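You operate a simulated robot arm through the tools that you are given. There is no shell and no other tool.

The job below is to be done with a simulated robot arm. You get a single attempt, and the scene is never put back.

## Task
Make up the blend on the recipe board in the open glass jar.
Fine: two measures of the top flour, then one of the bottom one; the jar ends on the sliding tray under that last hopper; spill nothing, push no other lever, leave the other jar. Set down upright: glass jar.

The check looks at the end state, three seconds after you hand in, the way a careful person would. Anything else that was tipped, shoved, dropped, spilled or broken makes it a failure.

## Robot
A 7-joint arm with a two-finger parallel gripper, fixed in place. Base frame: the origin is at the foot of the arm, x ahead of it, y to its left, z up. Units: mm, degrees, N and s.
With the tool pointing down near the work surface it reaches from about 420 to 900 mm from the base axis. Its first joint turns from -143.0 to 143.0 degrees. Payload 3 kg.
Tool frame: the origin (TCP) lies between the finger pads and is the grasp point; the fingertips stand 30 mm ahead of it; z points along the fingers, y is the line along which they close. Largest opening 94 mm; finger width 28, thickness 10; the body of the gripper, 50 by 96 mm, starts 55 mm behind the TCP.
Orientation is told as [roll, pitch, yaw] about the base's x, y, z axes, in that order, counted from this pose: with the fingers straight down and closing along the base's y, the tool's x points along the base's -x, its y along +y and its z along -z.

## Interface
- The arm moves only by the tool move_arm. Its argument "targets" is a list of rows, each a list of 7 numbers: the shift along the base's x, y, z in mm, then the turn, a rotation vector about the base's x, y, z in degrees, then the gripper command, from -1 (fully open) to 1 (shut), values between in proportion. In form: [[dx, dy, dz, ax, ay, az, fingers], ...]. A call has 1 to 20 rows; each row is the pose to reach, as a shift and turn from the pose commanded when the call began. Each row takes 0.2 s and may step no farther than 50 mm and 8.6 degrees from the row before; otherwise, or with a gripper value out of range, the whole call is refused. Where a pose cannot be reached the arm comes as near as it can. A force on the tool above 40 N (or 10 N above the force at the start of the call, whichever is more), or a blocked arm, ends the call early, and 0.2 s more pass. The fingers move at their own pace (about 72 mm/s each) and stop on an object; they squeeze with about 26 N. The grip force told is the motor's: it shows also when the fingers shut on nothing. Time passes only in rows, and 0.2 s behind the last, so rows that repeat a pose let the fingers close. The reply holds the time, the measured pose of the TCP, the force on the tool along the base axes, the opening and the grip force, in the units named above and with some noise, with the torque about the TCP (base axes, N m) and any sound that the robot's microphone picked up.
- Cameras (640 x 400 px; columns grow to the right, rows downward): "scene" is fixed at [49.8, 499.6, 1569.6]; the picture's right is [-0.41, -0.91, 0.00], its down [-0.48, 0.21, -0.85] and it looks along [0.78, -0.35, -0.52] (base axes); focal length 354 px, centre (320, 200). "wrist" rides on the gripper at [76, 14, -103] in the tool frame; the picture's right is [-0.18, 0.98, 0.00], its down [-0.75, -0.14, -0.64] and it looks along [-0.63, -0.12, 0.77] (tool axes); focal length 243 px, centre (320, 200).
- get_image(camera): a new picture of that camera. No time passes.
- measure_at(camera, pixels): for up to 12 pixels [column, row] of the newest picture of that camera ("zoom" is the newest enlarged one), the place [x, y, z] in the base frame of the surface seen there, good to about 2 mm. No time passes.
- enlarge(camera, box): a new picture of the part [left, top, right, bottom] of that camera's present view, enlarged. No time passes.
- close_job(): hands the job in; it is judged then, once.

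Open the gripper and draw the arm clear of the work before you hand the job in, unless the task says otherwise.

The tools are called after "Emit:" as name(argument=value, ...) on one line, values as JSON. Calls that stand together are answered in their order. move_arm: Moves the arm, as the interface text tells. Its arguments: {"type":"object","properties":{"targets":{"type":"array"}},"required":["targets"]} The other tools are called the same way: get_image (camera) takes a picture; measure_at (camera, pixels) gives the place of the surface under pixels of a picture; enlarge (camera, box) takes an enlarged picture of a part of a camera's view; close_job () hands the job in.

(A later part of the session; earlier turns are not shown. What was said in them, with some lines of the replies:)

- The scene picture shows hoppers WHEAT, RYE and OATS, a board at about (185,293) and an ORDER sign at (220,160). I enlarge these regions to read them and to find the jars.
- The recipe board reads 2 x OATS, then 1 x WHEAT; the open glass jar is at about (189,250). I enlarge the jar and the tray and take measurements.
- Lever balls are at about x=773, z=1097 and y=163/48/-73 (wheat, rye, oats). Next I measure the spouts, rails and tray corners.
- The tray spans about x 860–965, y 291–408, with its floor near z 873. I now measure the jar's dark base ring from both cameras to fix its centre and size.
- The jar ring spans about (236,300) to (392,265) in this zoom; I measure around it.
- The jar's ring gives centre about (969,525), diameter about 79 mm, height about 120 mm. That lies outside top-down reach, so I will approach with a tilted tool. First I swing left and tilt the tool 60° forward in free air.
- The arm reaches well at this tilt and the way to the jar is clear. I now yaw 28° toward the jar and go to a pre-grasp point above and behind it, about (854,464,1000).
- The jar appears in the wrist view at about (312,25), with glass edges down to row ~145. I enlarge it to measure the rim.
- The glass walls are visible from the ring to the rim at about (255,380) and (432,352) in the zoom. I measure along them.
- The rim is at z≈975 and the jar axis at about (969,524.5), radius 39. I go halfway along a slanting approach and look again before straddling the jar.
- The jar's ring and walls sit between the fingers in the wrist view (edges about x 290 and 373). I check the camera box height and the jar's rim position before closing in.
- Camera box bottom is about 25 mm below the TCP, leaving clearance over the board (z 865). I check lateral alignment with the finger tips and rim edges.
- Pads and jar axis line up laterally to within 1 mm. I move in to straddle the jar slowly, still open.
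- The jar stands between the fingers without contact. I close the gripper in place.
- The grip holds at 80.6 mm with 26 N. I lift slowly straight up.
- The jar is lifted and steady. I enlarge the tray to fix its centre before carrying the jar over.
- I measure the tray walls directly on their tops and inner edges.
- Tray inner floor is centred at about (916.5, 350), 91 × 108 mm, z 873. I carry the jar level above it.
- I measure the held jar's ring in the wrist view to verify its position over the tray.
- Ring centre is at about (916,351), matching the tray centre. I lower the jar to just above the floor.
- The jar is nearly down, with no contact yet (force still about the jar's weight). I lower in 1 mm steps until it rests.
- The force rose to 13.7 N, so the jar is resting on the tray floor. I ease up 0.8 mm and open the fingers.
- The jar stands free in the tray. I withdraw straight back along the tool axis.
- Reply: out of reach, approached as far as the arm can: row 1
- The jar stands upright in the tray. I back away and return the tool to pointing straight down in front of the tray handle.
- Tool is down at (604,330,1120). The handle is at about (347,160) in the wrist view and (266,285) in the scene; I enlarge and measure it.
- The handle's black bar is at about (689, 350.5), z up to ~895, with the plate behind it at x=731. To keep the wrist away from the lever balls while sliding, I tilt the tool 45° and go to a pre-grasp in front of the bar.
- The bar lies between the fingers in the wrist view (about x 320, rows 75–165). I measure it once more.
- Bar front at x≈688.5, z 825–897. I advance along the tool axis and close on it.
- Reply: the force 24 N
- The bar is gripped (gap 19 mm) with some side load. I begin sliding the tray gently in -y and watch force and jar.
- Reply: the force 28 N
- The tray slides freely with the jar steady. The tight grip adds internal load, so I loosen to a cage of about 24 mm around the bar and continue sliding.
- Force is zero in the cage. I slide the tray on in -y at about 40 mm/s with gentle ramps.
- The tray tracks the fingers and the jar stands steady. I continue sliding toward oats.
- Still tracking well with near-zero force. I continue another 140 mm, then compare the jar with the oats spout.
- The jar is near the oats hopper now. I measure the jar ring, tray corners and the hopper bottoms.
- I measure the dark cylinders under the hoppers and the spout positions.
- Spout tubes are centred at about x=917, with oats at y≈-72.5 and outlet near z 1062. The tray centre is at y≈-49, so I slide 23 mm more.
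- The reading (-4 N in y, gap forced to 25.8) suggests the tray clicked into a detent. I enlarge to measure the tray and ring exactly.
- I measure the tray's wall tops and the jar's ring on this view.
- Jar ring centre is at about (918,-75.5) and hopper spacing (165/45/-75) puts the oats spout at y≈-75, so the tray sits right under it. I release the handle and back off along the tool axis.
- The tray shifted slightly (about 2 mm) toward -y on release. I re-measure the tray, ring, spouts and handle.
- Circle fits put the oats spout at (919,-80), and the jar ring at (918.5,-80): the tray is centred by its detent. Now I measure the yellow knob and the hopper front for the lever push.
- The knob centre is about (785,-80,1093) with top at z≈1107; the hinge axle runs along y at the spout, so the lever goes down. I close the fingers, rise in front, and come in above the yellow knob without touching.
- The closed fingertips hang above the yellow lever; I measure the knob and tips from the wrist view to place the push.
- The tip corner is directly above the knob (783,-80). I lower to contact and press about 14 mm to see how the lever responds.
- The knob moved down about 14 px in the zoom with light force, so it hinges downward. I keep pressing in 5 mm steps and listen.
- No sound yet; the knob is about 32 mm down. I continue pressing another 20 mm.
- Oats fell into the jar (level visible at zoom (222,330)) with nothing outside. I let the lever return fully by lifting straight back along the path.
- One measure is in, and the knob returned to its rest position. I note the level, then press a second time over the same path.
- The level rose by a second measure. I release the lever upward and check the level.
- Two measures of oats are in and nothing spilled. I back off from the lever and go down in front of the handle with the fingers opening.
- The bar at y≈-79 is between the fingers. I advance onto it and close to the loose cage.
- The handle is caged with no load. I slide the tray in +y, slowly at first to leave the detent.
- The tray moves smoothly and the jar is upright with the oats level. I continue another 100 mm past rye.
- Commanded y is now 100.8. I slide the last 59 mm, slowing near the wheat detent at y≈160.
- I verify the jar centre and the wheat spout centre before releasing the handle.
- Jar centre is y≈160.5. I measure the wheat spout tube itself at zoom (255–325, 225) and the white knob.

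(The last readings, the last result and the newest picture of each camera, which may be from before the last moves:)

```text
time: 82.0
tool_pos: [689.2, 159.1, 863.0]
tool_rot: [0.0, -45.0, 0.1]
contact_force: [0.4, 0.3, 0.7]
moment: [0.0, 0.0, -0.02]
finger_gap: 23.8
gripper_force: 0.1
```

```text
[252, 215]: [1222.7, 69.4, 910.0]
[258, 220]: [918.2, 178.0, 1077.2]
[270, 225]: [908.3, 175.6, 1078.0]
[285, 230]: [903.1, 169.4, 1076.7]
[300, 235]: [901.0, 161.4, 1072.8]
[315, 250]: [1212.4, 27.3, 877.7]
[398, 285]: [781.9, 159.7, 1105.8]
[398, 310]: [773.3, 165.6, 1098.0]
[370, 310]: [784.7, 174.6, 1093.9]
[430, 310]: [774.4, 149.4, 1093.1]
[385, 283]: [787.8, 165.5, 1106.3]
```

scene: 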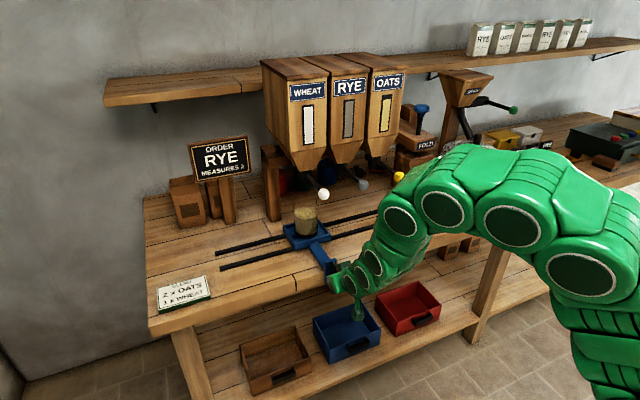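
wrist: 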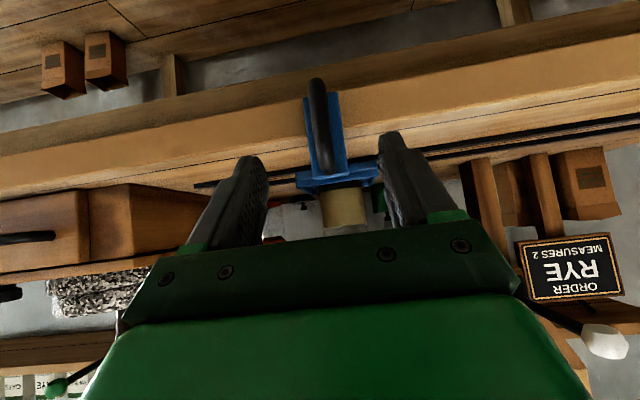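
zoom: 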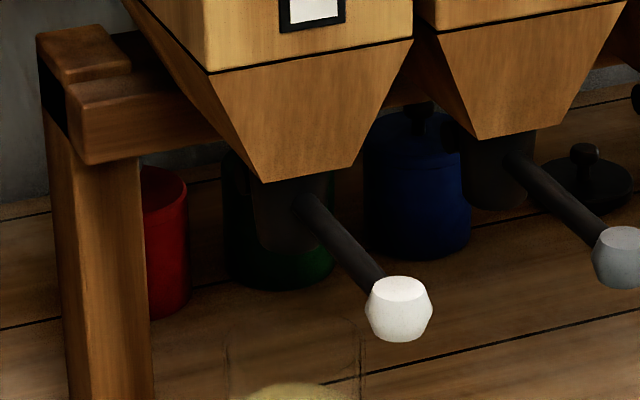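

The wheat spout is at (919,160) and the jar is at (918.5,160.5). I release the handle and back off.

Emit:
move_arm(targets=[[0, 0, 0, 0, 0, 0, 0.3], [0, 0, 0, 0, 0, 0, 0], [0, 0, 0, 0, 0, 0, -0.5], [-10, 0, 10, 0, 0, 0, -0.5], [-25, 0, 25, 0, 0, 0, -0.5], [-40, 0, 40, 0, 0, 0, -0.5], [-60, 0, 62, 0, 0, 0, -0.5], [-60, 0, 62, 0, 0, 0, -0.5]])

Emit:
enlarge(camera="scene", box=[270, 180, 350, 260])

Emit:
measure_at(camera="zoom", pixels=[[188, 231], [238, 313], [421, 272], [405, 250], [247, 262], [300, 285]])

```text
time: 83.8
tool_pos: [629.0, 159.5, 925.0]
tool_rot: [0.0, -45.1, 0.0]
contact_force: [0.4, -0.9, -0.2]
moment: [-0.01, 0.01, 0.0]
finger_gap: 70.5
gripper_force: 0.0
```

```text
5.00 times, centred on (310, 220) of scene
```

zoom: 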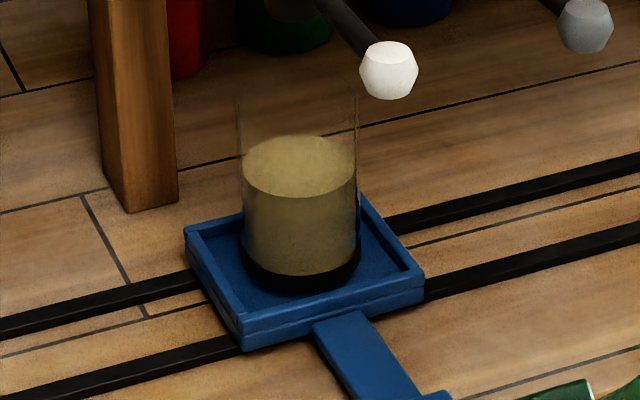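

```text
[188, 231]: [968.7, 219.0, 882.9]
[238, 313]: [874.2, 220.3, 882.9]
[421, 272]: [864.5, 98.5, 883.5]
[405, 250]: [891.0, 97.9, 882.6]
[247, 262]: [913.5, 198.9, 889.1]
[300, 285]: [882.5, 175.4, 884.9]
```

The tray stayed in place. I close the fingers, rise and come in above the white wheat knob.

Emit:
move_arm(targets=[[0, 0, 25, 0, 0, 0, 0], [0, 0, 50, 0, 0, 0, 1], [0, 0, 75, 0, 0, 0, 1], [0, 0, 100, 0, 0, 0, 1], [0, 0, 125, 0, 0, 0, 1], [0, 0, 150, 0, 0, 0, 1], [0, 0, 175, 0, 0, 0, 1], [0, 0, 200, 0, 0, 0, 1], [0, 0, 225, 0, 0, 0, 1], [0, 0, 250, 0, 0, 0, 1], [25, 0, 250, 0, 0, 0, 1], [50, 0, 250, 0, 0, 0, 1], [75, 0, 250, 0, 0, 0, 1], [100, 0, 250, 0, 0, 0, 1], [120, 0, 250, 0, 0, 0, 1], [137, 0, 250, 0, 0, 0, 1], [144, 0, 250, 0, 0, 0, 1], [144, 0, 250, 0, 0, 0, 1]])

Emit:
get_image(camera="wrist")

Emit:
enlarge(camera="scene", box=[270, 110, 390, 230])

```text
time: 87.6
tool_pos: [772.5, 163.0, 1173.7]
tool_rot: [-0.1, -45.0, 0.0]
contact_force: [-1.5, -0.2, 0.7]
moment: [0.0, -0.03, -0.02]
finger_gap: 0.1
gripper_force: 26.2
```

```text
taken
```

wrist: 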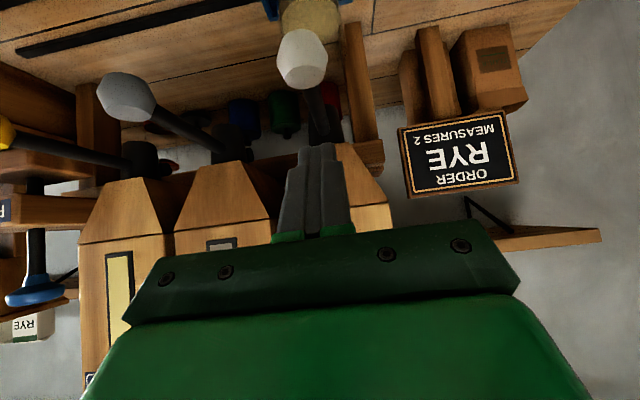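

```text
3.33 times, centred on (330, 170) of scene
```

zoom: 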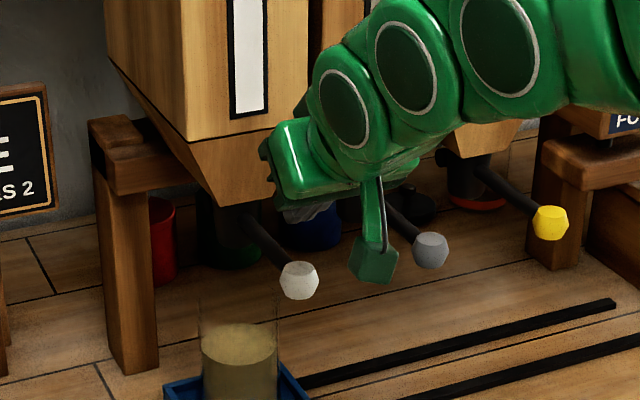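

The view matches the oats push geometry (knob at (302,58)). I press the white lever once over the same path.

Emit:
move_arm(targets=[[0, 0, -12, 0, 0, 0, 1], [0, 0, -24, 0, 0, 0, 1], [0, 0, -32, 0, 0, 0, 1], [0, 0, -40, 0, 0, 0, 1], [0, 0, -48, 0, 0, 0, 1], [0, 0, -53, 0, 0, 0, 1], [1, 0, -58, 0, 0, 0, 1], [2, 0, -63, 0, 0, 0, 1], [3, 0, -68, 0, 0, 0, 1], [5, 0, -73, 0, 0, 0, 1], [7, 0, -78, 0, 0, 0, 1], [9, 0, -83, 0, 0, 0, 1], [11, 0, -88, 0, 0, 0, 1]])

Emit:
enlarge(camera="scene", box=[270, 130, 390, 250])

```text
time: 90.4
tool_pos: [783.6, 157.9, 1087.4]
tool_rot: [0.1, -45.0, 0.0]
contact_force: [0.7, 1.8, 2.4]
moment: [0.05, -0.04, 0.02]
finger_gap: 0.0
gripper_force: 26.0
```

```text
3.33 times, centred on (330, 190) of scene
```

zoom: 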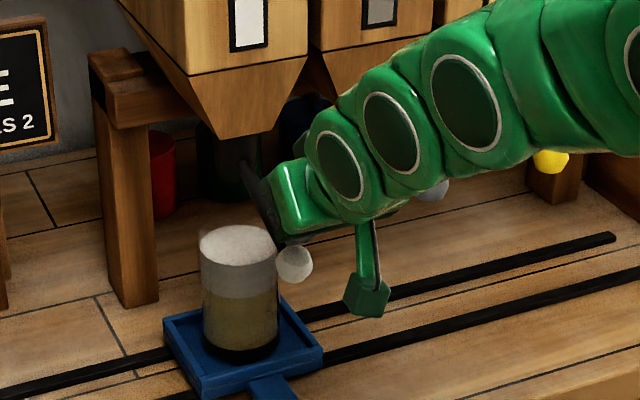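

A measure of wheat is layered on top of the oats, within the jar. I release the lever along the same path back up.

Emit:
move_arm(targets=[[-3, 0, 10, 0, 0, 0, 1], [-7, 0, 20, 0, 0, 0, 1], [-9, 0, 30, 0, 0, 0, 1], [-10, 0, 40, 0, 0, 0, 1], [-11, 0, 52, 0, 0, 0, 1], [-11, 0, 64, 0, 0, 0, 1], [-11, 0, 76, 0, 0, 0, 1], [-11, 0, 88, 0, 0, 0, 1], [-36, 0, 93, 0, 0, 0, 1], [-61, 0, 93, 0, 0, 0, 1], [-86, 0, 93, 0, 0, 0, 1], [-111, 0, 93, 0, 0, 0, 1], [-136, 0, 93, 0, 0, 0, 1], [-160, 0, 93, 0, 0, 0, 0], [-180, 0, 93, 0, 0, 0, -1], [-200, 0, 93, 0, 0, 0, -1], [-200, 0, 93, 0, 0, 0, -1]])

Emit:
get_image(camera="scene")

Emit:
enlarge(camera="scene", box=[270, 130, 390, 250])

Emit:
enlarge(camera="scene", box=[270, 180, 350, 260])

Emit:
measure_at(camera="zoom", pixels=[[300, 105], [280, 110], [188, 231], [421, 272], [300, 285], [247, 262]])

```text
time: 94.0
tool_pos: [581.6, 158.5, 1179.0]
tool_rot: [0.0, -44.9, 0.0]
contact_force: [0.1, 0.3, -0.3]
moment: [0.0, 0.0, -0.01]
finger_gap: 93.8
gripper_force: 0.1
```

```text
taken
```

scene: 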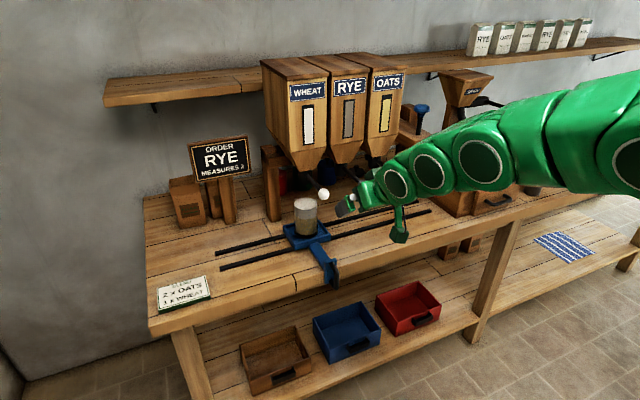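

```text
3.33 times, centred on (330, 190) of scene
```

zoom: 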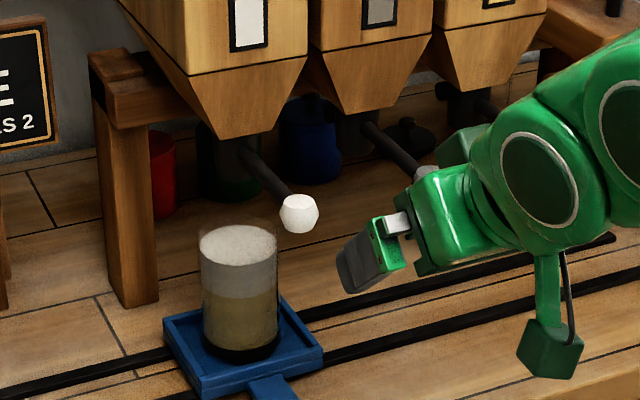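

```text
5.00 times, centred on (310, 220) of scene
```

zoom: 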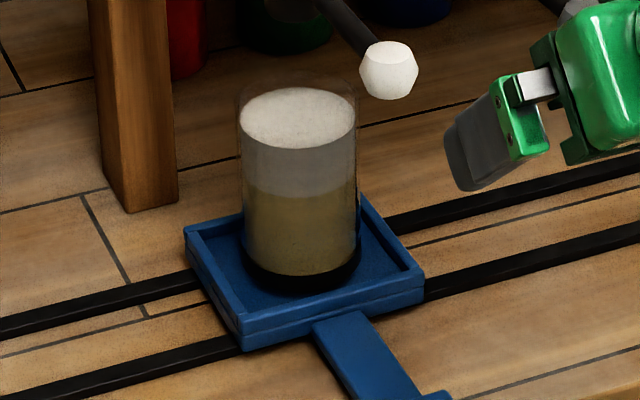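

```text
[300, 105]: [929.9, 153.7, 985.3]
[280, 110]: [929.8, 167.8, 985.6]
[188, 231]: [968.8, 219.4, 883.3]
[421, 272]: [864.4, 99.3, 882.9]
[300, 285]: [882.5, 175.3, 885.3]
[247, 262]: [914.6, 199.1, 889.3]
```

Jar holds oats and wheat (surface z≈985, below the rim), upright on the tray at wheat. I raise the arm clear and inspect the whole scene once more.

Emit:
move_arm(targets=[[-5, 0, 20, 0, 5, 0, -1], [-10, 0, 40, 0, 10, 0, -1], [-15, 0, 60, 0, 15, 0, -1], [-20, -10, 75, 0, 20, 0, -1], [-25, -25, 75, 0, 25, 0, -1], [-30, -45, 75, 0, 30, 0, -1], [-35, -60, 75, 0, 35, 0, -1], [-40, -70, 75, 0, 40, 0, -1], [-40, -70, 75, 0, 45, 0, -1], [-40, -70, 75, 0, 45, 0, -1]])

Emit:
get_image(camera="scene")

Emit:
enlarge(camera="scene", box=[260, 130, 420, 260])

Emit:
get_image(camera="wrist")

```text
time: 96.2
tool_pos: [543.7, 90.1, 1254.6]
tool_rot: [0.0, 0.2, 0.0]
contact_force: [-0.4, 0.6, -0.1]
moment: [-0.02, 0.03, 0.0]
finger_gap: 94.0
gripper_force: 0.0
```

```text
taken
```

scene: 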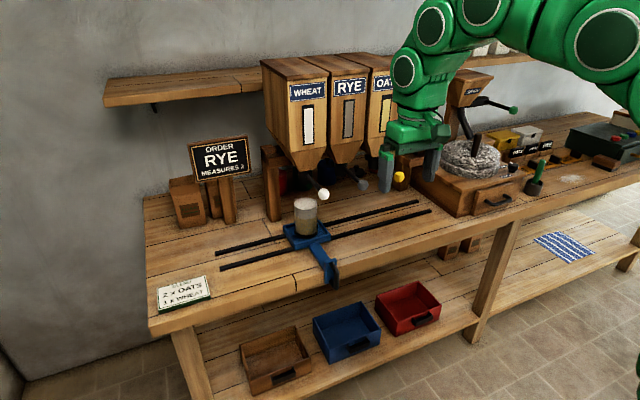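

```text
3.08 times, centred on (340, 195) of scene
```

zoom: 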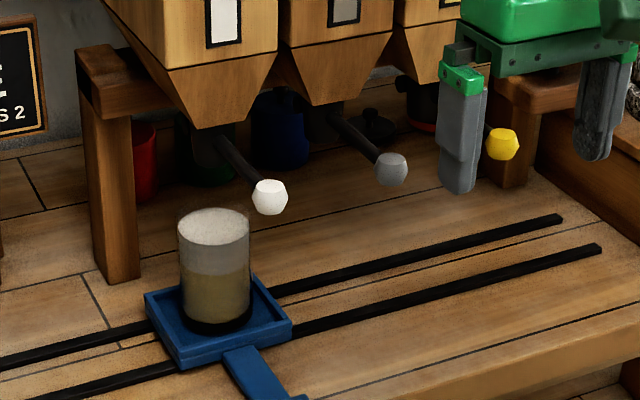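

```text
taken
```

wrist: 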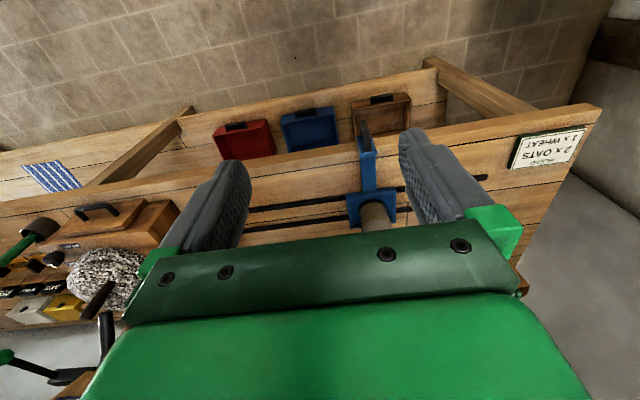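

The jar stands upright on the tray under WHEAT (zoom (213,270)) with oats below and wheat on top. All levers are at rest, nothing is spilled and the arm is clear, so I hand the job in.

Emit:
close_job()

```text
The job is handed in.
```

The blend is made and handed in. The glass jar holds two measures of oats with one of wheat on top, and it stands upright on the sliding tray under the wheat hopper.

- **Fill level:** the flour surface is at about z 985 mm, roughly 15 mm below the jar's rim. I saw no spill on the tray or bench in the last pictures.
- **Levers:** I pushed the oats lever twice and the wheat lever once, and both returned to rest. I did not touch the rye lever.
- **Other items:** I left the other jar and everything else on the bench where it was. The gripper is open and the arm is back near its starting pose.

I have not seen the result of the check. The tool only confirmed that the job was handed in.
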